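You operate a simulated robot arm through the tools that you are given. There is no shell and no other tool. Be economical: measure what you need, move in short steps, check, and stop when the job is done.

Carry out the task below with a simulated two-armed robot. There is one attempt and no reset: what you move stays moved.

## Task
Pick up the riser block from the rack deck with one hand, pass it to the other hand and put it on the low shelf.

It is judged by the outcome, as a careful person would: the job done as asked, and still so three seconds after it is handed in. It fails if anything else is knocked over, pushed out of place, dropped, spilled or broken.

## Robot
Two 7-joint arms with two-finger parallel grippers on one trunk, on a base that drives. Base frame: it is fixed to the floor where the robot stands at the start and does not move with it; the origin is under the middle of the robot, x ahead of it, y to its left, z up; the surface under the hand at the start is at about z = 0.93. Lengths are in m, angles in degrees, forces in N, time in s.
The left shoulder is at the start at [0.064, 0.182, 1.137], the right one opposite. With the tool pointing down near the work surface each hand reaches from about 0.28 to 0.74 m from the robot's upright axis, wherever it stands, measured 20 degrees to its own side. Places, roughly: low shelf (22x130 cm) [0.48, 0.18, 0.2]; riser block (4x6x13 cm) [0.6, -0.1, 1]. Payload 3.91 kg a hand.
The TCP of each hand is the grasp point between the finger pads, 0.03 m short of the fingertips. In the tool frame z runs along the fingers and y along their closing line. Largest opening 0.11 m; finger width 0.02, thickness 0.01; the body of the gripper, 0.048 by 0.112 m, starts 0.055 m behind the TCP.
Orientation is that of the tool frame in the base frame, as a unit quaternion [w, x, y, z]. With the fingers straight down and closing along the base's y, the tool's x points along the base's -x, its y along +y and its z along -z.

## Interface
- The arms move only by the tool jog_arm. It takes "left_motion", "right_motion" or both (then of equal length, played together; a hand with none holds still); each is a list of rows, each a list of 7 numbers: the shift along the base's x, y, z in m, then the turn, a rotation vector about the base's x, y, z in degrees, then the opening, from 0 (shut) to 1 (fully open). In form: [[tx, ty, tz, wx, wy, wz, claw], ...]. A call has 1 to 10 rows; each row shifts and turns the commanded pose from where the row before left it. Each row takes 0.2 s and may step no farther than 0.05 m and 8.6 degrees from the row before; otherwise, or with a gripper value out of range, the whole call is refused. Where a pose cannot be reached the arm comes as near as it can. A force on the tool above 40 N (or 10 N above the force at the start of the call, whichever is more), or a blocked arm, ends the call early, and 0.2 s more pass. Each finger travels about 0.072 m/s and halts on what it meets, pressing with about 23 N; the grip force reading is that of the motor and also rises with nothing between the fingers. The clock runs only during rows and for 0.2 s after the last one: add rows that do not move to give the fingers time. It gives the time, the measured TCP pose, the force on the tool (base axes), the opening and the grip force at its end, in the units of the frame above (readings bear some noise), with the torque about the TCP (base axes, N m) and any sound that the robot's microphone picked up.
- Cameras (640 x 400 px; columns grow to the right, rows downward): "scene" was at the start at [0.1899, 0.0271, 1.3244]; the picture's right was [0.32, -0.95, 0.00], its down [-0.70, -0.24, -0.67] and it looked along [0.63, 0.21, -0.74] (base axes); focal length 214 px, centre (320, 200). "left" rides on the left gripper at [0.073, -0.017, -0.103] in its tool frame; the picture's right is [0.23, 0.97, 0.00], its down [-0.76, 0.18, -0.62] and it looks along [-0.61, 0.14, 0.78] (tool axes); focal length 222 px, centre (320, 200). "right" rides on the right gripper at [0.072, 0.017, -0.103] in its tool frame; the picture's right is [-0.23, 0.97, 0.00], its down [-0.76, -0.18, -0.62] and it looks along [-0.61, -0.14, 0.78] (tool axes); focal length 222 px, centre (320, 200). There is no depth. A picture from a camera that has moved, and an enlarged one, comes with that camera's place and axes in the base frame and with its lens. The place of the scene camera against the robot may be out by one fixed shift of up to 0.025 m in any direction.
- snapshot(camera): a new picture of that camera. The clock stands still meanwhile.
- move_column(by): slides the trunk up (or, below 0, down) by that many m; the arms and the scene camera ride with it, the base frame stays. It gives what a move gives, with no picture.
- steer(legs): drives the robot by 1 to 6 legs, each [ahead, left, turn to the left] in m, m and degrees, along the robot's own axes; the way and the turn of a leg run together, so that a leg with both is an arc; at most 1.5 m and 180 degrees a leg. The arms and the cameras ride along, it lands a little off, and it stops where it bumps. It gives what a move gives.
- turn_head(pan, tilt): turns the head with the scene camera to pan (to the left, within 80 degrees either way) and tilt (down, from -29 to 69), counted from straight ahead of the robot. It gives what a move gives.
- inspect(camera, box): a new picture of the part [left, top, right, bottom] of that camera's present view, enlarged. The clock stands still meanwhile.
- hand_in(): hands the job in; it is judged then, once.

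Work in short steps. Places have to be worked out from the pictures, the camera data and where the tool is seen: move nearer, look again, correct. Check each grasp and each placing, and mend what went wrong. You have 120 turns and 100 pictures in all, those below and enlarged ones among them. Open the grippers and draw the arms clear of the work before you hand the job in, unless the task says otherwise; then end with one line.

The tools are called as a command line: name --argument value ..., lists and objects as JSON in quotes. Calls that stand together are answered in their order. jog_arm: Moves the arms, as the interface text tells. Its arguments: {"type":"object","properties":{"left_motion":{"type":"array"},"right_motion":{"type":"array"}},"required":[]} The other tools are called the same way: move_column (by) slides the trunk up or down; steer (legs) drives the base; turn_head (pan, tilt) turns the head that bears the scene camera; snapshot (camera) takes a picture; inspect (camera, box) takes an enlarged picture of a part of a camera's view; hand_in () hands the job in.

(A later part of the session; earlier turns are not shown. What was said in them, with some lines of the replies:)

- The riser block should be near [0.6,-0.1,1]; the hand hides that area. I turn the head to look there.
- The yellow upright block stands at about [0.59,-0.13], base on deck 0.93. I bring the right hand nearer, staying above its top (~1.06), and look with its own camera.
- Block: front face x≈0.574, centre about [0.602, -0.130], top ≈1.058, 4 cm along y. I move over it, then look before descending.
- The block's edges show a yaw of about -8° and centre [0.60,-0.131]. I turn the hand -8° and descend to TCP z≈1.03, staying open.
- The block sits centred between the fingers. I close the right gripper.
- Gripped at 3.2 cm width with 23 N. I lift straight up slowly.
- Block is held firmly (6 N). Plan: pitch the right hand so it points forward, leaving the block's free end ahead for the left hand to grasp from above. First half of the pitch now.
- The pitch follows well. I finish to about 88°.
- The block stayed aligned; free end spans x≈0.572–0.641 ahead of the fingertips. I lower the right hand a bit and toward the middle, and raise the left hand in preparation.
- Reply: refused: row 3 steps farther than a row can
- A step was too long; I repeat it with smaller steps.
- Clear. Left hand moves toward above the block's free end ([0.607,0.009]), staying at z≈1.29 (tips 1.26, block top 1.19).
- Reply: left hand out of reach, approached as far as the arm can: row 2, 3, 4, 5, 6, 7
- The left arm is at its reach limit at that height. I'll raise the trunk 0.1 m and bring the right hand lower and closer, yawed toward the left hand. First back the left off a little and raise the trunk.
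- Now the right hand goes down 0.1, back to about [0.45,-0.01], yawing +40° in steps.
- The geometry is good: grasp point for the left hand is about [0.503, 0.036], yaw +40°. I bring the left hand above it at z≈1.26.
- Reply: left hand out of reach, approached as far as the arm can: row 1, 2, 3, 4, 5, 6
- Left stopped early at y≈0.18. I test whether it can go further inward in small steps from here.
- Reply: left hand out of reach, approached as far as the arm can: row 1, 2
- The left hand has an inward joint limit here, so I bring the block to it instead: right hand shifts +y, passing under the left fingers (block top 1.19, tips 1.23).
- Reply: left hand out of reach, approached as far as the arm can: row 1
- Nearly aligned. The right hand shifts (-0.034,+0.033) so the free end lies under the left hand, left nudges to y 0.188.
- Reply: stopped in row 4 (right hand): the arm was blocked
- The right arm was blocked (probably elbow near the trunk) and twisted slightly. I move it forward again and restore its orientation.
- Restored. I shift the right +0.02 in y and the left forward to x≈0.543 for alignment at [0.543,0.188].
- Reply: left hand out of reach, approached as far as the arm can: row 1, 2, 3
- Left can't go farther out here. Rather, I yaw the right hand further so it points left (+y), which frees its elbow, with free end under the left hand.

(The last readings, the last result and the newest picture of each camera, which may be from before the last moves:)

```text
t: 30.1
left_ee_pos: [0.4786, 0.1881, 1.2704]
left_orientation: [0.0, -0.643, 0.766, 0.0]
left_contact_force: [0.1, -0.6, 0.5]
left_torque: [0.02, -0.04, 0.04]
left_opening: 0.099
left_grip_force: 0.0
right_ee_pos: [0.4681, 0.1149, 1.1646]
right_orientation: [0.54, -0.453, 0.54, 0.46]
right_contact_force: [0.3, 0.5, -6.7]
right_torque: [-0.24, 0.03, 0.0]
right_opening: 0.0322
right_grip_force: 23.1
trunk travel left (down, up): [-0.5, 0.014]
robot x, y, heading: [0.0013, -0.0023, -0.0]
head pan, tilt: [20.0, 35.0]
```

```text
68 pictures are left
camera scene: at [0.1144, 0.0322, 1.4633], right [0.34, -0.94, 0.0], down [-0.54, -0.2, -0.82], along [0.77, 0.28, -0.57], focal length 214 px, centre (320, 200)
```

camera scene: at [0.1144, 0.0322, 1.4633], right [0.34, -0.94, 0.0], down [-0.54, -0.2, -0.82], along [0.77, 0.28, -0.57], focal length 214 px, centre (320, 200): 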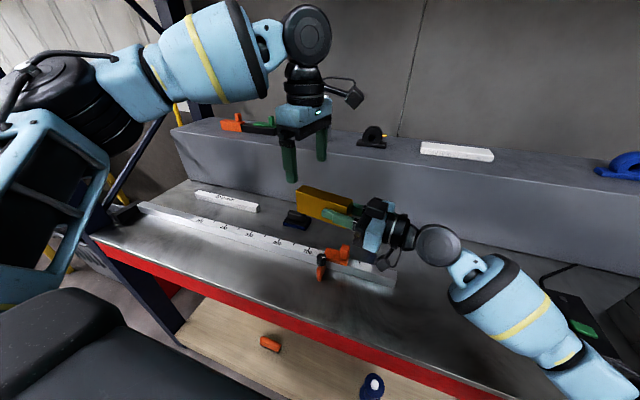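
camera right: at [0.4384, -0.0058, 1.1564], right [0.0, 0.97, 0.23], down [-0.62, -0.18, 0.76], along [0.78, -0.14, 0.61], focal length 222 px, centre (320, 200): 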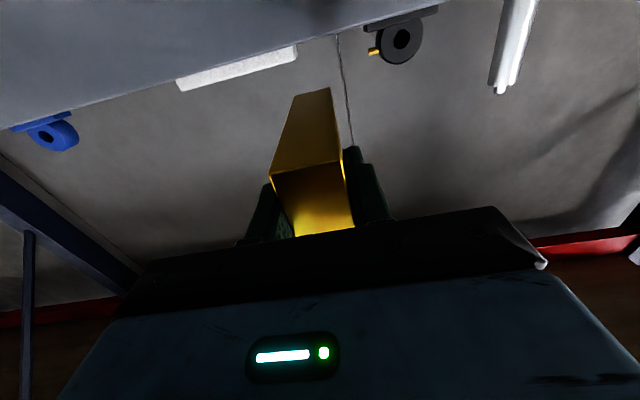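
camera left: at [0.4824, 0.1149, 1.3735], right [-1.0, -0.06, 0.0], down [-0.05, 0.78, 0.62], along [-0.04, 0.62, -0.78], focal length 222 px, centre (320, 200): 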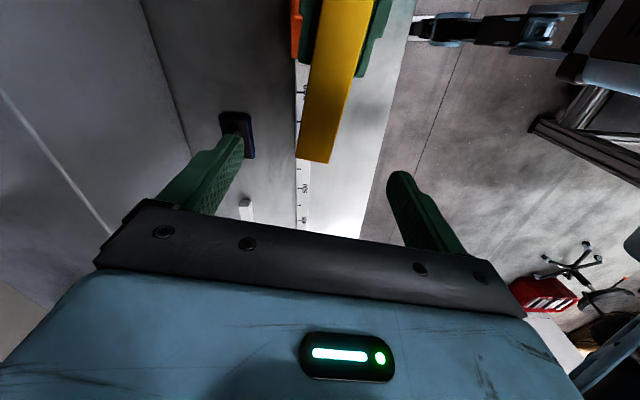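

Well aligned: left yaw 80°, block yaw 80°, grasp point ≈[0.479,0.183]. I lower the left hand to z≈1.175 around the block.

jog_arm --left_motion '[[0, 0, -0.03, 0, 0, 0, 0.9], [0, 0, -0.03, 0, 0, 0, 0.9], [0, -0.003, -0.02, 0, 0, 0, 0.9], [0, 0, -0.015, 0, 0, 0, 0.9], [0, 0, 0, 0, 0, 0, 0.9]]'

snapshot --camera "left"

inspect --camera "scene" --box '[220, 80, 460, 280]'

```text
t: 31.3
left_ee_pos: [0.478, 0.1856, 1.1757]
left_orientation: [0.0, -0.643, 0.766, -0.001]
left_contact_force: [0.8, -0.2, -0.2]
left_torque: [0.0, 0.03, -0.02]
left_opening: 0.099
left_grip_force: 0.0
right_ee_pos: [0.4674, 0.1158, 1.1641]
right_orientation: [0.54, -0.455, 0.539, 0.459]
right_contact_force: [-0.1, 0.2, -5.5]
right_torque: [-0.25, 0.01, 0.0]
right_opening: 0.0319
right_grip_force: 22.8
trunk travel left (down, up): [-0.5, 0.014]
robot x, y, heading: [-0.0021, 0.0014, 0.1]
head pan, tilt: [20.0, 35.0]
```

```text
67 pictures are left
camera left: at [0.4816, 0.1117, 1.2784], right [-1.0, -0.06, 0.0], down [-0.04, 0.78, 0.62], along [-0.04, 0.62, -0.78], focal length 222 px, centre (320, 200)
```

left: 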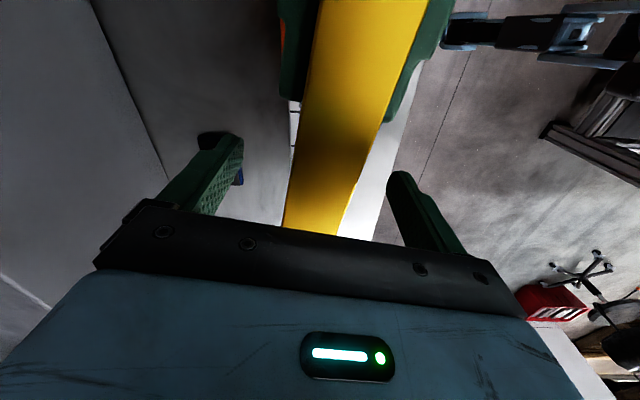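

```text
2.00 times, centred on (340, 180) of scene
camera zoom: at [0.1143, 0.0323, 1.4634], right [0.34, -0.94, 0.0], down [-0.54, -0.2, -0.82], along [0.77, 0.28, -0.57], focal length 429 px, centre (280, 240)
```

zoom: 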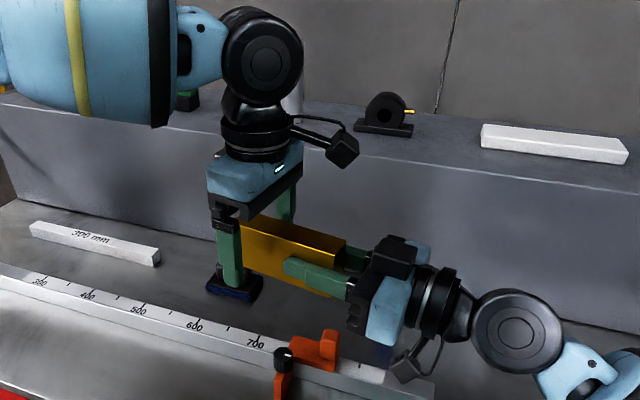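

The left fingers straddle the free end as planned. I close the left gripper while the right still holds.

jog_arm --left_motion '[[0, 0, 0, 0, 0, 0, 0], [0, 0, 0, 0, 0, 0, 0], [0, 0, 0, 0, 0, 0, 0], [0, 0, 0, 0, 0, 0, 0], [0, 0, 0, 0, 0, 0, 0]]'

inspect --camera "scene" --box '[220, 80, 460, 280]'

```text
t: 32.5
left_ee_pos: [0.478, 0.1862, 1.1759]
left_orientation: [0.001, -0.644, 0.765, -0.001]
left_contact_force: [12.7, 0.9, -0.1]
left_torque: [0.15, 0.42, 0.55]
left_opening: 0.032
left_grip_force: 22.9
right_ee_pos: [0.4657, 0.1156, 1.1652]
right_orientation: [0.54, -0.454, 0.539, 0.46]
right_contact_force: [-11.5, -1.3, -4.4]
right_torque: [-0.27, -0.52, 0.29]
right_opening: 0.0321
right_grip_force: 23.0
trunk travel left (down, up): [-0.5, 0.014]
robot x, y, heading: [-0.0022, -0.0, -0.0]
head pan, tilt: [20.0, 35.0]
```

```text
2.00 times, centred on (340, 180) of scene
camera zoom: at [0.1144, 0.0323, 1.4633], right [0.34, -0.94, 0.0], down [-0.54, -0.2, -0.82], along [0.77, 0.28, -0.57], focal length 429 px, centre (280, 240)
```

zoom: 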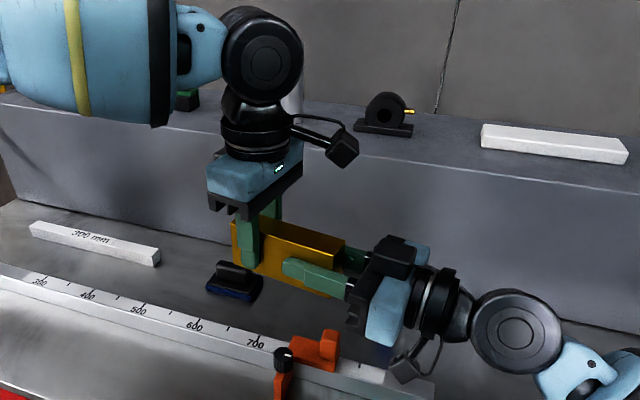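

Held by both with a 12 N side load; I relieve it with a small left shift along +x, then open the right hand.

jog_arm --left_motion '[[0.002, 0, 0, 0, 0, 0, 0], [0, 0, 0, 0, 0, 0, 0]]'

jog_arm --right_motion '[[0, 0, 0, 0, 0, 0, 0.5], [0, 0, 0, 0, 0, 0, 1], [0, 0, 0, 0, 0, 0, 1], [0, 0, 0, 0, 0, 0, 1], [0, 0, 0, 0, 0, 0, 1]]'

inspect --camera "scene" --box '[220, 80, 460, 280]'

```text
t: 33.1
left_ee_pos: [0.4795, 0.1856, 1.1762]
left_orientation: [0.0, -0.642, 0.766, 0.0]
left_contact_force: [5.7, -4.1, 0.2]
left_torque: [0.48, 0.11, 0.29]
left_opening: 0.0319
left_grip_force: 23.3
right_ee_pos: [0.4671, 0.1159, 1.165]
right_orientation: [0.541, -0.454, 0.54, 0.459]
right_contact_force: [-5.9, 4.1, -4.6]
right_torque: [-0.66, -0.17, 0.17]
right_opening: 0.0321
right_grip_force: 22.9
trunk travel left (down, up): [-0.5, 0.014]
robot x, y, heading: [0.0002, -0.0002, 0.0]
head pan, tilt: [20.0, 35.0]
```

```text
t: 34.3
left_ee_pos: [0.4786, 0.1877, 1.1763]
left_orientation: [-0.001, -0.644, 0.765, 0.0]
left_contact_force: [0.4, 1.0, -0.3]
left_torque: [0.23, -0.02, -0.02]
left_opening: 0.032
left_grip_force: 23.0
right_ee_pos: [0.4675, 0.1157, 1.1652]
right_orientation: [0.541, -0.453, 0.54, 0.459]
right_contact_force: [0.3, -0.1, -0.4]
right_torque: [-0.03, 0.0, 0.02]
right_opening: 0.1103
right_grip_force: 0.1
trunk travel left (down, up): [-0.5, 0.014]
robot x, y, heading: [0.001, 0.0007, -0.2]
head pan, tilt: [20.0, 35.0]
```

```text
2.00 times, centred on (340, 180) of scene
camera zoom: at [0.1144, 0.0323, 1.4633], right [0.34, -0.94, 0.0], down [-0.54, -0.2, -0.82], along [0.77, 0.28, -0.57], focal length 429 px, centre (280, 240)
```

zoom: 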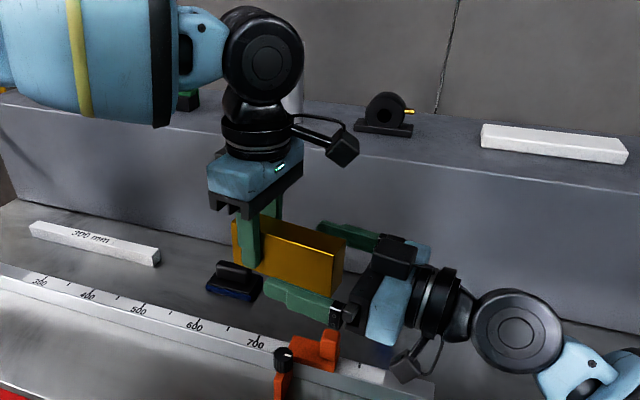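

The left hand holds it alone. I withdraw the right hand straight back along its pointing axis.

jog_arm --right_motion '[[-0.006, -0.035, 0, 0, 0, 0, 1], [-0.006, -0.035, 0, 0, 0, 0, 1], [-0.006, -0.035, 0, 0, 0, 0, 1], [-0.006, -0.035, 0, 0, 0, 0, 1], [0, -0.04, 0.02, 0, 0, 0, 1], [0, -0.03, 0.02, 0, 0, 0, 1], [0, 0, 0, 0, 0, 0, 1]]'

snapshot --camera "scene"

snapshot --camera "left"

```text
t: 35.9
left_ee_pos: [0.4795, 0.1862, 1.1759]
left_orientation: [0.0, -0.643, 0.766, 0.0]
left_contact_force: [0.6, 0.5, -0.2]
left_torque: [0.23, -0.06, -0.01]
left_opening: 0.0319
left_grip_force: 23.0
right_ee_pos: [0.4439, -0.0957, 1.2043]
right_orientation: [0.54, -0.454, 0.539, 0.459]
right_contact_force: [0.0, 0.2, 0.3]
right_torque: [-0.03, 0.0, -0.01]
right_opening: 0.1102
right_grip_force: 0.1
trunk travel left (down, up): [-0.5, 0.014]
robot x, y, heading: [-0.0036, -0.0003, 0.0]
head pan, tilt: [20.0, 35.0]
```

```text
63 pictures are left
camera scene: at [0.1145, 0.0326, 1.4633], right [0.34, -0.94, 0.0], down [-0.54, -0.2, -0.82], along [0.77, 0.28, -0.57], focal length 214 px, centre (320, 200)
```

scene: 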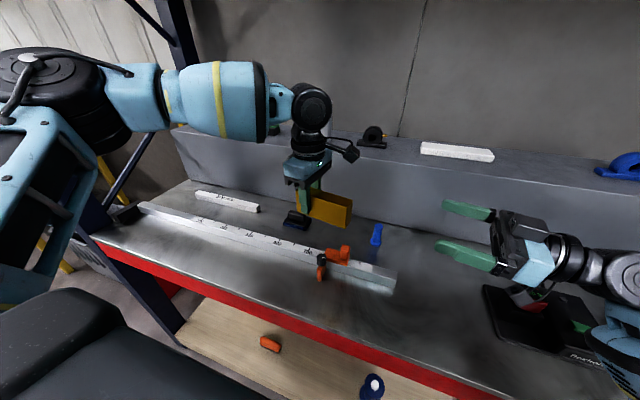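

```text
62 pictures are left
camera left: at [0.4839, 0.1123, 1.2783], right [-1.0, -0.06, 0.0], down [-0.04, 0.78, 0.62], along [-0.04, 0.62, -0.78], focal length 222 px, centre (320, 200)
```

left: 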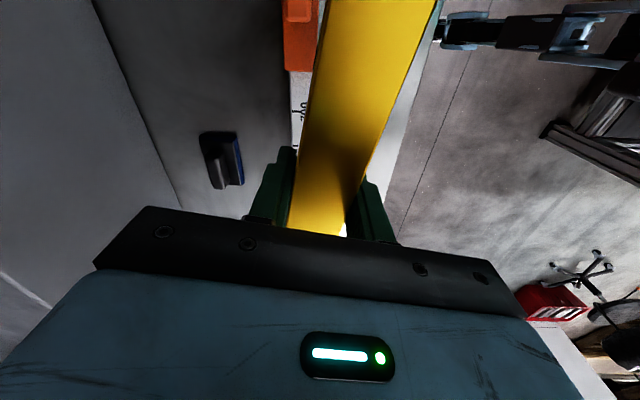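

Handover done. Now I back the robot 0.42 m straight away from the rack, so that the trunk can go down clear of the deck.

steer --legs '[[-0.42, 0, 0]]'

turn_head --pan 0 --tilt 45

snapshot --camera "scene"

```text
t: 38.5
left_ee_pos: [0.0564, 0.1859, 1.1751]
left_orientation: [-0.001, -0.643, 0.766, 0.0]
left_contact_force: [-0.1, 0.3, -0.9]
left_torque: [0.22, -0.05, -0.01]
left_opening: 0.0318
left_grip_force: 23.6
right_ee_pos: [0.0208, -0.0959, 1.2037]
right_orientation: [0.541, -0.453, 0.54, 0.458]
right_contact_force: [0.0, 0.2, 0.2]
right_torque: [0.0, 0.06, -0.02]
right_opening: 0.1099
right_grip_force: 0.1
trunk travel left (down, up): [-0.5, 0.014]
robot x, y, heading: [-0.4255, 0.0004, 0.0]
head pan, tilt: [20.0, 35.0]
```

```text
t: 39.4
left_ee_pos: [0.0565, 0.1849, 1.1759]
left_orientation: [0.001, -0.643, 0.766, 0.0]
left_contact_force: [0.1, -1.1, 0.6]
left_torque: [0.2, -0.03, -0.02]
left_opening: 0.0317
left_grip_force: 23.0
right_ee_pos: [0.0214, -0.095, 1.2034]
right_orientation: [0.541, -0.452, 0.54, 0.459]
right_contact_force: [-0.5, 0.3, 0.0]
right_torque: [0.02, 0.01, 0.03]
right_opening: 0.11
right_grip_force: 0.1
trunk travel left (down, up): [-0.5, 0.014]
robot x, y, heading: [-0.4223, 0.001, 0.0]
head pan, tilt: [0.0, 45.0]
```

```text
61 pictures are left
camera scene: at [-0.3108, 0.0025, 1.4485], right [0.0, -1.0, 0.0], down [-0.71, 0.0, -0.71], along [0.71, 0.0, -0.71], focal length 214 px, centre (320, 200)
```

scene: 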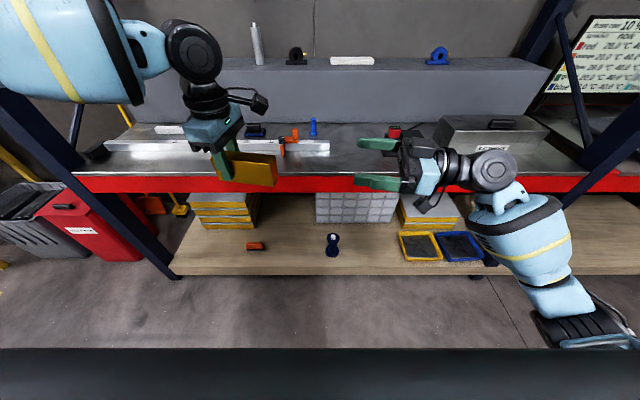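

From here: shelf strip clear between the orange piece (y≈0.43) and blue bottle (y≈-0.08), target block centre ≈[0.48,0.165]; deck edge x≈0.32, underside ≈0.86. I tuck the right hand back a bit, then lower the trunk fully.

jog_arm --right_motion '[[-0.025, -0.01, 0, 0, 0, 0, 0.5], [-0.025, -0.01, 0, 0, 0, 0, 0.3], [-0.025, -0.01, 0, 0, 0, 0, 0.3], [0, 0, 0, 0, 0, 0, 0.3]]'

move_column --by -0.5

snapshot --camera "scene"

```text
t: 40.4
left_ee_pos: [0.0569, 0.1859, 1.1758]
left_orientation: [-0.002, -0.643, 0.766, 0.0]
left_contact_force: [0.1, 0.3, -0.3]
left_torque: [0.19, -0.03, -0.02]
left_opening: 0.0318
left_grip_force: 23.1
right_ee_pos: [-0.0551, -0.125, 1.2037]
right_orientation: [0.541, -0.453, 0.54, 0.458]
right_contact_force: [0.1, -0.2, 0.2]
right_torque: [0.03, 0.03, -0.02]
right_opening: 0.0328
right_grip_force: 0.2
trunk travel left (down, up): [-0.5, 0.014]
robot x, y, heading: [-0.4282, 0.0011, -0.3]
head pan, tilt: [0.0, 45.0]
```

```text
refused: -0.5 is not a number from -0.4 to 0.4
```

```text
60 pictures are left
camera scene: at [-0.3105, 0.0026, 1.4485], right [0.0, -1.0, 0.0], down [-0.71, 0.0, -0.71], along [0.71, 0.0, -0.71], focal length 214 px, centre (320, 200)
```

scene: 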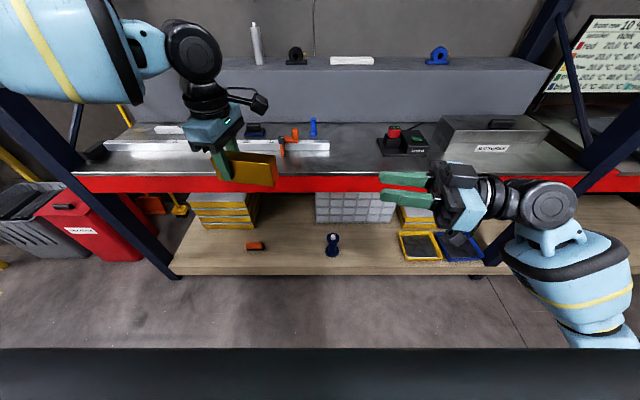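

Column step limit is 0.4; I lower in two steps.

move_column --by -0.4

move_column --by -0.1

jog_arm --left_motion '[[0, 0.005, -0.03, 0, 0, 0, 0], [0, 0.005, -0.035, 0, 0, 0, 0], [0, 0.005, -0.035, 0, 0, 0, 0], [0, 0.005, -0.035, 0, 0, 0, 0], [0, 0.005, -0.035, 0, 0, 0, 0], [0, 0.005, -0.035, 0, 0, 0, 0], [0, 0, 0, 0, 0, 0, 0]]'

snapshot --camera "scene"

```text
t: 44.2
left_ee_pos: [0.0562, 0.1857, 0.7755]
left_orientation: [0.0, -0.643, 0.766, 0.0]
left_contact_force: [0.6, -0.9, -1.1]
left_torque: [0.21, -0.06, -0.02]
left_opening: 0.032
left_grip_force: 22.4
right_ee_pos: [-0.0216, -0.1264, 0.754]
right_orientation: [0.501, -0.421, 0.575, 0.49]
right_contact_force: [-0.4, -0.2, -0.1]
right_torque: [0.03, 0.0, 0.04]
right_opening: 0.0329
right_grip_force: 0.1
trunk travel left (down, up): [-0.1, 0.414]
robot x, y, heading: [-0.4249, 0.0012, -0.1]
head pan, tilt: [0.0, 45.0]
```

```text
t: 45.5
left_ee_pos: [0.0557, 0.1852, 0.6779]
left_orientation: [-0.001, -0.643, 0.766, 0.001]
left_contact_force: [-0.2, -0.1, -0.1]
left_torque: [0.22, -0.05, -0.03]
left_opening: 0.032
left_grip_force: 23.3
right_ee_pos: [-0.0026, -0.1272, 0.6562]
right_orientation: [0.489, -0.41, 0.586, 0.499]
right_contact_force: [0.1, 0.2, 0.8]
right_torque: [0.02, 0.05, -0.01]
right_opening: 0.0328
right_grip_force: 0.0
trunk travel left (down, up): [0.0, 0.514]
robot x, y, heading: [-0.4241, -0.0018, -0.1]
head pan, tilt: [0.0, 45.0]
```

```text
t: 47.1
left_ee_pos: [0.0565, 0.2162, 0.4709]
left_orientation: [0.001, -0.643, 0.766, -0.001]
left_contact_force: [0.0, -0.5, -0.6]
left_torque: [0.2, -0.03, 0.01]
left_opening: 0.0317
left_grip_force: 22.6
right_ee_pos: [-0.0028, -0.126, 0.6555]
right_orientation: [0.489, -0.41, 0.586, 0.499]
right_contact_force: [0.0, 0.2, -0.1]
right_torque: [-0.01, 0.01, -0.01]
right_opening: 0.033
right_grip_force: 0.1
trunk travel left (down, up): [0.0, 0.514]
robot x, y, heading: [-0.4256, 0.0017, -0.2]
head pan, tilt: [0.0, 45.0]
```

```text
59 pictures are left
camera scene: at [-0.0958, 0.0019, 0.9085], right [0.0, -1.0, 0.0], down [-0.71, 0.0, -0.71], along [0.71, 0.0, -0.71], focal length 214 px, centre (320, 200)
```

scene: 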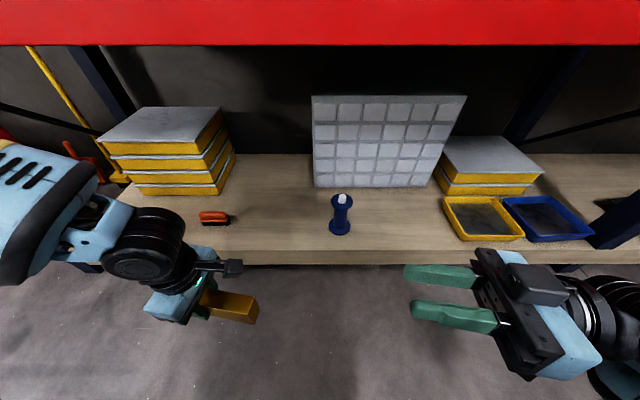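

The way under the deck is visible. Shelf front ≈0.353, orange piece y 0.36–0.52, bottle at [0.42,-0.08]. I lower the left hand to z≈0.30 in front of the shelf before driving in.

jog_arm --left_motion '[[0, 0, -0.035, 0, 0, 0, 0], [0, 0, -0.035, 0, 0, 0, 0], [0, 0, -0.035, 0, 0, 0, 0], [0, 0, -0.035, 0, 0, 0, 0], [0, 0, -0.03, 0, 0, 0, 0], [0, 0, 0, 0, 0, 0, 0]]'

snapshot --camera "scene"

snapshot --camera "left"

```text
t: 48.5
left_ee_pos: [0.0567, 0.2155, 0.3]
left_orientation: [0.0, -0.642, 0.766, 0.0]
left_contact_force: [0.8, -0.6, -0.1]
left_torque: [0.23, -0.02, 0.01]
left_opening: 0.0317
left_grip_force: 23.5
right_ee_pos: [-0.0039, -0.1271, 0.6556]
right_orientation: [0.489, -0.41, 0.585, 0.5]
right_contact_force: [0.2, 0.5, -0.9]
right_torque: [0.02, -0.03, -0.02]
right_opening: 0.033
right_grip_force: 0.1
trunk travel left (down, up): [0.0, 0.514]
robot x, y, heading: [-0.424, -0.0025, -0.2]
head pan, tilt: [0.0, 45.0]
```

```text
58 pictures are left
camera scene: at [-0.0958, 0.002, 0.9085], right [0.0, -1.0, 0.0], down [-0.71, 0.0, -0.71], along [0.71, 0.0, -0.71], focal length 214 px, centre (320, 200)
```

scene: 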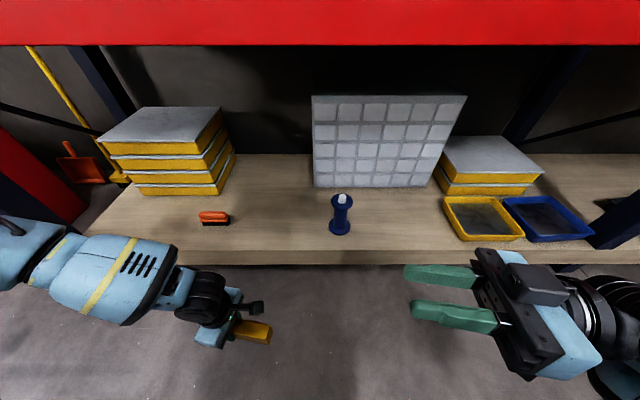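

```text
57 pictures are left
camera left: at [0.0599, 0.1411, 0.4037], right [-1.0, -0.05, 0.0], down [-0.04, 0.78, 0.62], along [-0.03, 0.62, -0.78], focal length 222 px, centre (320, 200)
```

left: 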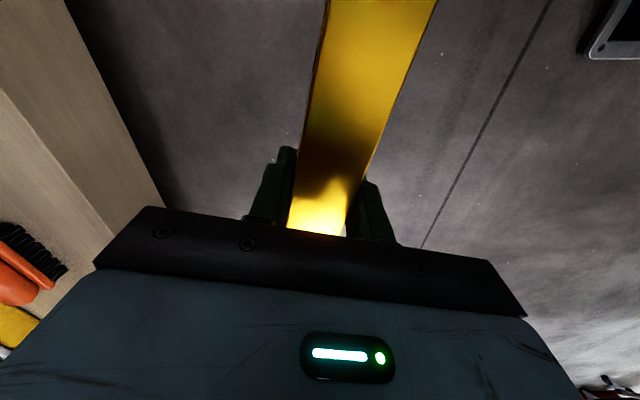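

Clear path. I drive ahead 0.27 m (head stays short of the deck edge, block bottom ≈0.26 above the shelf).

steer --legs '[[0.27, -0.0, 0]]'

snapshot --camera "scene"

snapshot --camera "left"

```text
t: 50.4
left_ee_pos: [0.3254, 0.2151, 0.3016]
left_orientation: [0.0, -0.643, 0.766, 0.0]
left_contact_force: [0.7, -0.5, 0.5]
left_torque: [0.21, -0.04, 0.01]
left_opening: 0.0316
left_grip_force: 22.8
right_ee_pos: [0.2657, -0.1275, 0.6561]
right_orientation: [0.49, -0.41, 0.586, 0.499]
right_contact_force: [-0.4, 0.4, 0.5]
right_torque: [-0.04, -0.01, 0.02]
right_opening: 0.033
right_grip_force: 0.1
trunk travel left (down, up): [0.0, 0.514]
robot x, y, heading: [-0.1561, -0.0015, -0.3]
head pan, tilt: [0.0, 45.0]
```

```text
56 pictures are left
camera scene: at [0.1732, 0.0014, 0.9085], right [0.0, -1.0, 0.0], down [-0.71, 0.0, -0.71], along [0.71, 0.0, -0.71], focal length 214 px, centre (320, 200)
```

scene: 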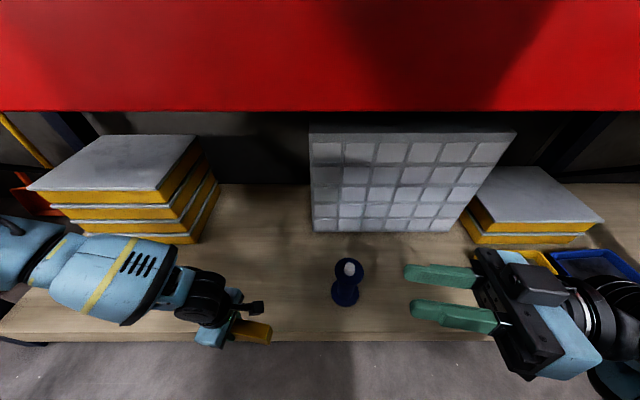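

```text
55 pictures are left
camera left: at [0.3287, 0.1405, 0.4039], right [-1.0, -0.05, 0.0], down [-0.04, 0.78, 0.62], along [-0.03, 0.62, -0.78], focal length 222 px, centre (320, 200)
```

left: 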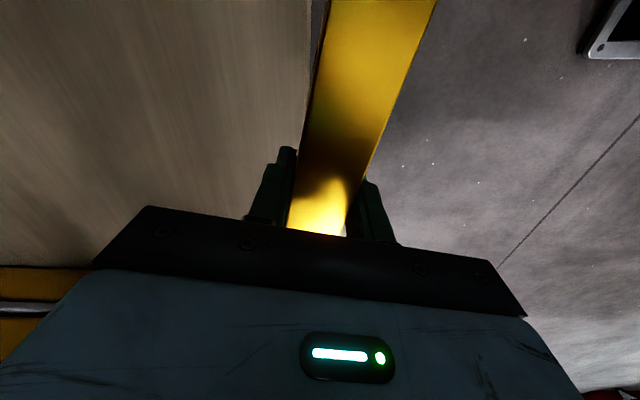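

Now I extend the left hand forward over the shelf to x≈0.48, y≈0.20 at the same height.

jog_arm --left_motion '[[0.03, -0.003, 0, 0, 0, 0, 0], [0.03, -0.003, 0, 0, 0, 0, 0], [0.03, -0.003, 0, 0, 0, 0, 0], [0.03, -0.003, 0, 0, 0, 0, 0], [0.03, -0.003, 0, 0, 0, 0, 0], [0, 0, 0, 0, 0, 0, 0]]'

snapshot --camera "scene"

snapshot --camera "left"

snapshot --camera "right"

```text
t: 51.8
left_ee_pos: [0.4673, 0.2087, 0.3056]
left_orientation: [0.001, -0.642, 0.766, 0.001]
left_contact_force: [0.4, -0.3, -0.6]
left_torque: [0.2, -0.04, -0.01]
left_opening: 0.032
left_grip_force: 22.6
left hand out of reach, approached as far as the arm can: row 5
right_ee_pos: [0.2671, -0.1257, 0.6556]
right_orientation: [0.489, -0.41, 0.586, 0.499]
right_contact_force: [0.5, -0.6, -0.1]
right_torque: [-0.02, -0.02, 0.0]
right_opening: 0.033
right_grip_force: 0.1
trunk travel left (down, up): [0.0, 0.514]
robot x, y, heading: [-0.1574, 0.0011, -0.1]
head pan, tilt: [0.0, 45.0]
```

```text
54 pictures are left
camera scene: at [0.1732, 0.0014, 0.9085], right [0.0, -1.0, 0.0], down [-0.71, 0.0, -0.71], along [0.71, 0.0, -0.71], focal length 214 px, centre (320, 200)
```

scene: 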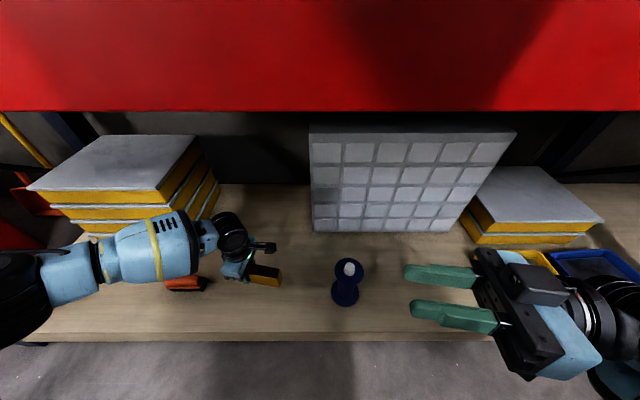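

```text
53 pictures are left
camera left: at [0.4707, 0.1335, 0.4084], right [-1.0, -0.05, 0.0], down [-0.04, 0.78, 0.62], along [-0.03, 0.62, -0.78], focal length 222 px, centre (320, 200)
```

left: 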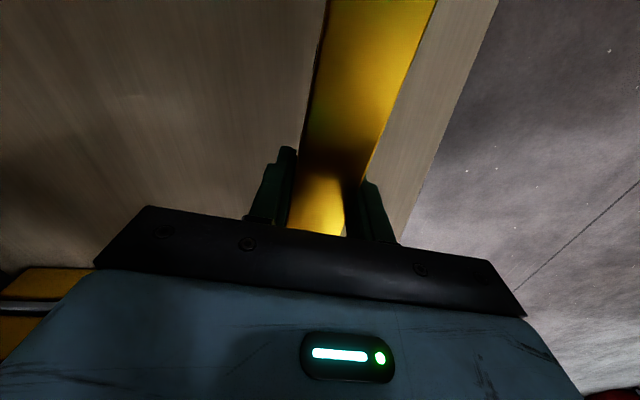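

```text
52 pictures are left
camera right: at [0.2196, -0.2268, 0.5895], right [-0.9, 0.16, 0.4], down [0.21, -0.65, 0.73], along [0.38, 0.74, 0.55], focal length 222 px, centre (320, 200)
```

right: 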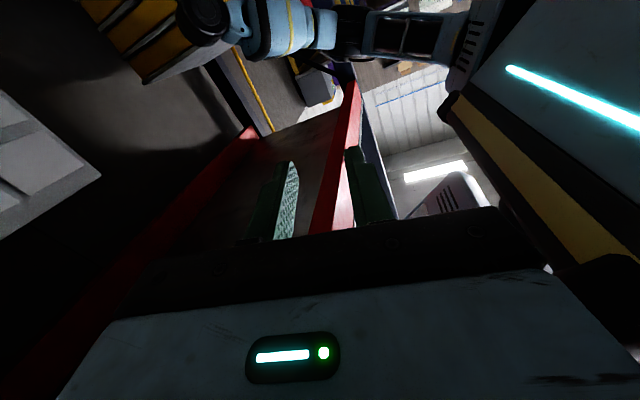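

Near its reach limit at [0.467,0.209]. I drive 0.02 m further to gain slack, then lower toward z≈0.26.

steer --legs '[[0.02, 0, 0]]'

jog_arm --left_motion '[[-0.007, 0, -0.02, 0, 0, 0, 0], [0, 0, -0.02, 0, 0, 0, 0], [0, 0, 0, 0, 0, 0, 0], [0, 0, 0, 0, 0, 0, 0]]'

inspect --camera "scene" --box '[160, 180, 360, 340]'

```text
t: 52.6
left_ee_pos: [0.487, 0.2086, 0.3058]
left_orientation: [0.0, -0.643, 0.766, 0.0]
left_contact_force: [-0.7, 0.6, 0.2]
left_torque: [0.2, -0.03, 0.01]
left_opening: 0.0319
left_grip_force: 23.2
right_ee_pos: [0.2868, -0.1277, 0.655]
right_orientation: [0.488, -0.41, 0.586, 0.5]
right_contact_force: [-1.1, 0.2, -0.1]
right_torque: [0.0, -0.02, 0.01]
right_opening: 0.0329
right_grip_force: 0.1
trunk travel left (down, up): [0.0, 0.514]
robot x, y, heading: [-0.1363, -0.0018, 0.0]
head pan, tilt: [0.0, 45.0]
```

```text
t: 53.6
left_ee_pos: [0.4716, 0.217, 0.2725]
left_orientation: [0.0, -0.643, 0.766, 0.0]
left_contact_force: [0.0, 0.0, -0.3]
left_torque: [0.18, -0.05, -0.03]
left_opening: 0.032
left_grip_force: 23.1
left hand out of reach, approached as far as the arm can: row 1, 2
right_ee_pos: [0.2873, -0.1272, 0.6553]
right_orientation: [0.489, -0.41, 0.585, 0.5]
right_contact_force: [0.3, 0.2, -0.2]
right_torque: [-0.02, -0.01, 0.02]
right_opening: 0.0332
right_grip_force: 0.0
trunk travel left (down, up): [0.0, 0.514]
robot x, y, heading: [-0.1358, -0.0001, -0.3]
head pan, tilt: [0.0, 45.0]
```

```text
2.50 times, centred on (260, 260) of scene
camera zoom: at [0.1933, 0.0013, 0.9085], right [0.0, -1.0, 0.0], down [-0.71, 0.0, -0.71], along [0.71, 0.0, -0.71], focal length 536 px, centre (470, 50)
```

zoom: 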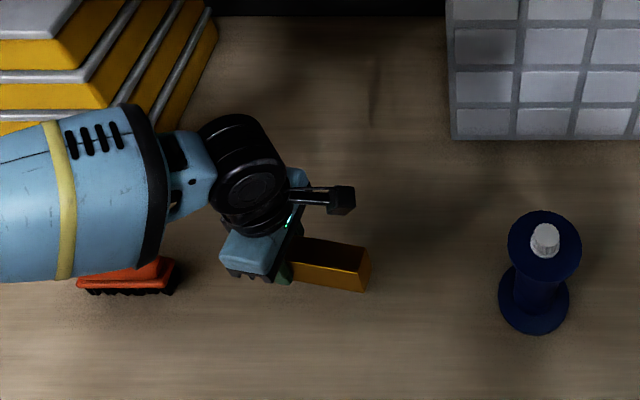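

Reach shrinks as it lowers, so I draw back 0.02 in x and lower in small steps watching the contact force.

jog_arm --left_motion '[[-0.02, 0.003, 0, 0, 0, 0, 0], [0, 0, -0.012, 0, 0, 0, 0], [0, 0, -0.01, 0, 0, 0, 0], [0, 0, 0, 0, 0, 0, 0]]'

snapshot --camera "left"

```text
t: 54.6
left_ee_pos: [0.451, 0.2186, 0.2495]
left_orientation: [0.001, -0.642, 0.766, 0.0]
left_contact_force: [-0.1, 0.1, -0.2]
left_torque: [0.18, -0.05, -0.02]
left_opening: 0.0318
left_grip_force: 22.8
right_ee_pos: [0.2852, -0.1268, 0.6562]
right_orientation: [0.489, -0.41, 0.586, 0.5]
right_contact_force: [-0.2, 0.3, -0.1]
right_torque: [-0.02, 0.01, -0.01]
right_opening: 0.0329
right_grip_force: 0.0
trunk travel left (down, up): [0.0, 0.514]
robot x, y, heading: [-0.1369, -0.0011, -0.4]
head pan, tilt: [0.0, 45.0]
```

```text
50 pictures are left
camera left: at [0.4555, 0.1444, 0.3532], right [-1.0, -0.05, 0.0], down [-0.04, 0.78, 0.62], along [-0.03, 0.62, -0.78], focal length 222 px, centre (320, 200)
```

left: 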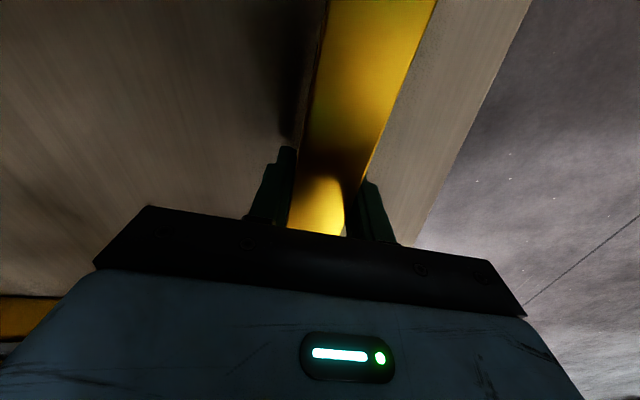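

Still no contact at 0.2495; the shelf edge is ~0.35, well outside the block. I continue down by small steps.

jog_arm --left_motion '[[0, 0, -0.004, 0, 0, 0, 0], [0, 0, -0.004, 0, 0, 0, 0], [0, 0, 0, 0, 0, 0, 0]]'

```text
t: 55.4
left_ee_pos: [0.4497, 0.2204, 0.2439]
left_orientation: [0.0, -0.643, 0.766, 0.0]
left_contact_force: [-0.1, -0.2, 0.1]
left_torque: [0.2, -0.01, -0.01]
left_opening: 0.0317
left_grip_force: 22.8
left hand out of reach, approached as far as the arm can: row 2
right_ee_pos: [0.286, -0.1268, 0.6566]
right_orientation: [0.489, -0.41, 0.586, 0.499]
right_contact_force: [-0.3, -1.1, 0.5]
right_torque: [0.0, -0.01, -0.01]
right_opening: 0.0329
right_grip_force: 0.1
trunk travel left (down, up): [0.0, 0.514]
robot x, y, heading: [-0.1363, -0.0006, 0.1]
head pan, tilt: [0.0, 45.0]
```

jog_arm --left_motion '[[-0.012, 0.002, 0, 0, 0, 0, 0], [0, 0, -0.004, 0, 0, 0, 0], [0, 0, -0.004, 0, 0, 0, 0], [0, 0, 0, 0, 0, 0, 0]]'

```text
t: 56.4
left_ee_pos: [0.4392, 0.2233, 0.2365]
left_orientation: [0.0, -0.643, 0.766, 0.0]
left_contact_force: [0.8, -0.3, 0.4]
left_torque: [0.17, -0.09, 0.01]
left_opening: 0.0318
left_grip_force: 23.0
right_ee_pos: [0.2854, -0.1262, 0.655]
right_orientation: [0.489, -0.411, 0.585, 0.5]
right_contact_force: [0.7, 0.6, 0.1]
right_torque: [-0.01, 0.0, -0.01]
right_opening: 0.0333
right_grip_force: 0.0
trunk travel left (down, up): [0.0, 0.514]
robot x, y, heading: [-0.1353, 0.0014, -0.2]
head pan, tilt: [0.0, 45.0]
```

No contact at 0.2365 (expected about now). I go on down with a slight draw back.

jog_arm --left_motion '[[-0.006, 0.0, -0.002, 0, 0, 0, 0], [0, 0, -0.004, 0, 0, 0, 0], [0, 0, -0.003, 0, 0, 0, 0], [0, 0, 0, 0, 0, 0, 0]]'

inspect --camera "scene" --box '[200, 220, 320, 340]'

```text
t: 57.4
left_ee_pos: [0.4331, 0.222, 0.2297]
left_orientation: [0.001, -0.643, 0.766, -0.001]
left_contact_force: [-6.4, 2.5, 18.5]
left_torque: [-0.03, 0.59, 0.0]
left_opening: 0.0317
left_grip_force: 22.9
right_ee_pos: [0.2854, -0.1273, 0.6562]
right_orientation: [0.489, -0.41, 0.585, 0.5]
right_contact_force: [1.0, 0.0, -0.9]
right_torque: [0.02, -0.02, 0.01]
right_opening: 0.033
right_grip_force: 0.0
trunk travel left (down, up): [0.0, 0.514]
robot x, y, heading: [-0.1387, -0.0002, -0.1]
head pan, tilt: [0.0, 45.0]
```

```text
3.33 times, centred on (260, 280) of scene
camera zoom: at [0.1919, 0.0009, 0.9091], right [0.0, -1.0, 0.0], down [-0.71, 0.0, -0.71], along [0.71, 0.0, -0.71], focal length 715 px, centre (520, -67)
```

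zoom: 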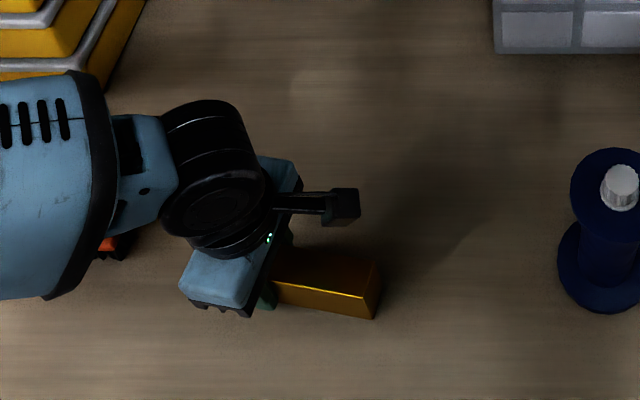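

Firm contact (18 N up) at z≈0.23: the block is on the shelf. I ease up slightly and open the left gripper.

jog_arm --left_motion '[[0, 0, 0.002, 0, 0, 0, 0], [0, 0, 0, 0, 0, 0, 0.4], [0, 0, 0, 0, 0, 0, 0.6], [0, 0, 0, 0, 0, 0, 0.8], [0, 0, 0, 0, 0, 0, 0.8], [0, 0, 0, 0, 0, 0, 0.8]]'

snapshot --camera "left"

inspect --camera "scene" --box '[200, 220, 320, 340]'

```text
t: 58.8
left_ee_pos: [0.4322, 0.2224, 0.23]
left_orientation: [0.0, -0.642, 0.766, 0.001]
left_contact_force: [-0.6, 0.2, 0.0]
left_torque: [-0.03, 0.01, 0.01]
left_opening: 0.088
left_grip_force: 0.0
right_ee_pos: [0.2847, -0.1269, 0.6557]
right_orientation: [0.489, -0.41, 0.585, 0.5]
right_contact_force: [0.6, 0.1, 0.2]
right_torque: [0.01, -0.01, -0.02]
right_opening: 0.0329
right_grip_force: 0.0
trunk travel left (down, up): [0.0, 0.514]
robot x, y, heading: [-0.138, 0.0012, 0.0]
head pan, tilt: [0.0, 45.0]
```

```text
48 pictures are left
camera left: at [0.436, 0.1483, 0.3329], right [-1.0, -0.05, 0.0], down [-0.04, 0.78, 0.62], along [-0.03, 0.62, -0.78], focal length 222 px, centre (320, 200)
```

left: 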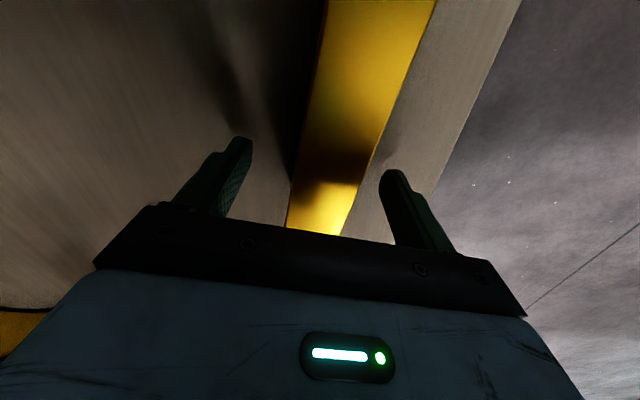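

```text
3.33 times, centred on (260, 280) of scene
camera zoom: at [0.1929, 0.0012, 0.9087], right [0.0, -1.0, 0.0], down [-0.71, 0.0, -0.71], along [0.71, 0.0, -0.71], focal length 715 px, centre (520, -67)
```

zoom: 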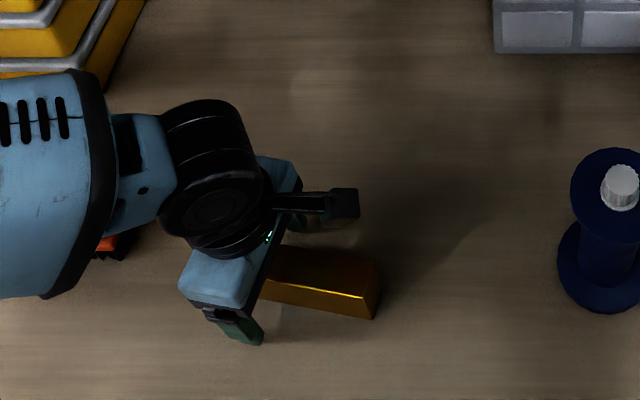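

The block stays put, standing free. I lift the left hand straight up out, then draw it back.

jog_arm --left_motion '[[0, 0, 0.03, 0, 0, 0, 0.8], [0, 0, 0.03, 0, 0, 0, 0.8], [0, 0, 0.03, 0, 0, 0, 0.8], [0, 0, 0.02, 0, 0, 0, 0.8], [0, 0, 0, 0, 0, 0, 0.8]]'

steer --legs '[[-0.3, 0, 0]]'

snapshot --camera "scene"

```text
t: 60.0
left_ee_pos: [0.4324, 0.2226, 0.3409]
left_orientation: [0.0, -0.643, 0.766, 0.0]
left_contact_force: [0.1, 0.1, -0.2]
left_torque: [0.0, 0.0, -0.01]
left_opening: 0.0881
left_grip_force: 0.0
right_ee_pos: [0.2865, -0.1273, 0.6569]
right_orientation: [0.489, -0.411, 0.585, 0.5]
right_contact_force: [-0.4, -0.4, -0.1]
right_torque: [-0.01, 0.0, -0.04]
right_opening: 0.033
right_grip_force: 0.0
trunk travel left (down, up): [0.0, 0.514]
robot x, y, heading: [-0.139, 0.001, -0.1]
head pan, tilt: [0.0, 45.0]
```

```text
t: 62.1
left_ee_pos: [0.1331, 0.2229, 0.3393]
left_orientation: [-0.001, -0.642, 0.766, 0.0]
left_contact_force: [0.7, 0.0, 1.1]
left_torque: [0.0, -0.02, -0.03]
left_opening: 0.088
left_grip_force: 0.1
right_ee_pos: [-0.0139, -0.1268, 0.6559]
right_orientation: [0.49, -0.41, 0.586, 0.499]
right_contact_force: [-0.1, -0.4, -0.4]
right_torque: [-0.01, 0.0, 0.01]
right_opening: 0.0329
right_grip_force: 0.0
trunk travel left (down, up): [0.0, 0.514]
robot x, y, heading: [-0.4343, -0.0058, -0.3]
head pan, tilt: [0.0, 45.0]
```

```text
46 pictures are left
camera scene: at [-0.1067, 0.0016, 0.9087], right [0.0, -1.0, 0.0], down [-0.71, 0.0, -0.71], along [0.71, 0.0, -0.71], focal length 214 px, centre (320, 200)
```

scene: 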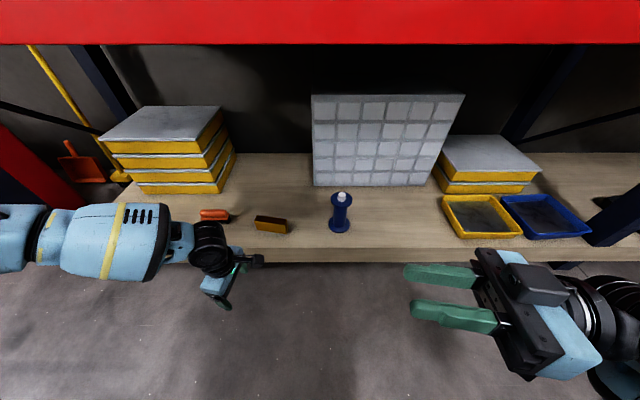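

The block lies flat on the low shelf, brush and bottle untouched, both arms clear. I open both grippers fully before handing in.

jog_arm --left_motion '[[-0.02, 0, 0, 0, 0, 0, 1], [0, 0, 0, 0, 0, 0, 1], [0, 0, 0, 0, 0, 0, 1]]' --right_motion '[[0, 0, 0, 0, 0, 0, 1], [0, 0, 0, 0, 0, 0, 1], [0, 0, 0, 0, 0, 0, 1]]'

inspect --camera "scene" --box '[180, 160, 360, 280]'

```text
t: 62.9
left_ee_pos: [0.1127, 0.2243, 0.3397]
left_orientation: [0.0, -0.641, 0.767, 0.0]
left_contact_force: [-0.7, 0.5, 0.2]
left_torque: [0.02, 0.0, 0.02]
left_opening: 0.1099
left_grip_force: 0.1
right_ee_pos: [-0.0136, -0.1271, 0.656]
right_orientation: [0.49, -0.41, 0.586, 0.498]
right_contact_force: [0.3, 0.5, 0.3]
right_torque: [-0.01, -0.01, 0.0]
right_opening: 0.11
right_grip_force: 0.0
trunk travel left (down, up): [0.0, 0.514]
robot x, y, heading: [-0.4358, 0.0004, -0.2]
head pan, tilt: [0.0, 45.0]
```

```text
3.33 times, centred on (270, 220) of scene
camera zoom: at [-0.1066, 0.0016, 0.9087], right [0.0, -1.0, 0.0], down [-0.71, 0.0, -0.71], along [0.71, 0.0, -0.71], focal length 715 px, centre (487, 133)
```

zoom: 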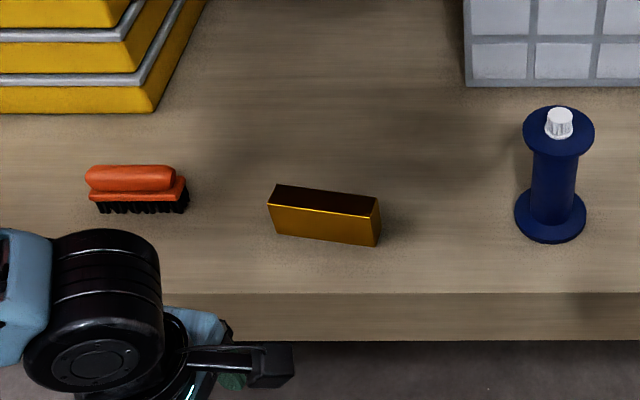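

The block rests stably on the low shelf and everything else is in place; I hand in.

hand_in

```text
The job is handed in.
```

The riser block was picked up from the rack deck with the right hand, passed to the left and laid on its side on the low shelf; the last picture shows it at rest with the brush and bottle beside it unmoved.
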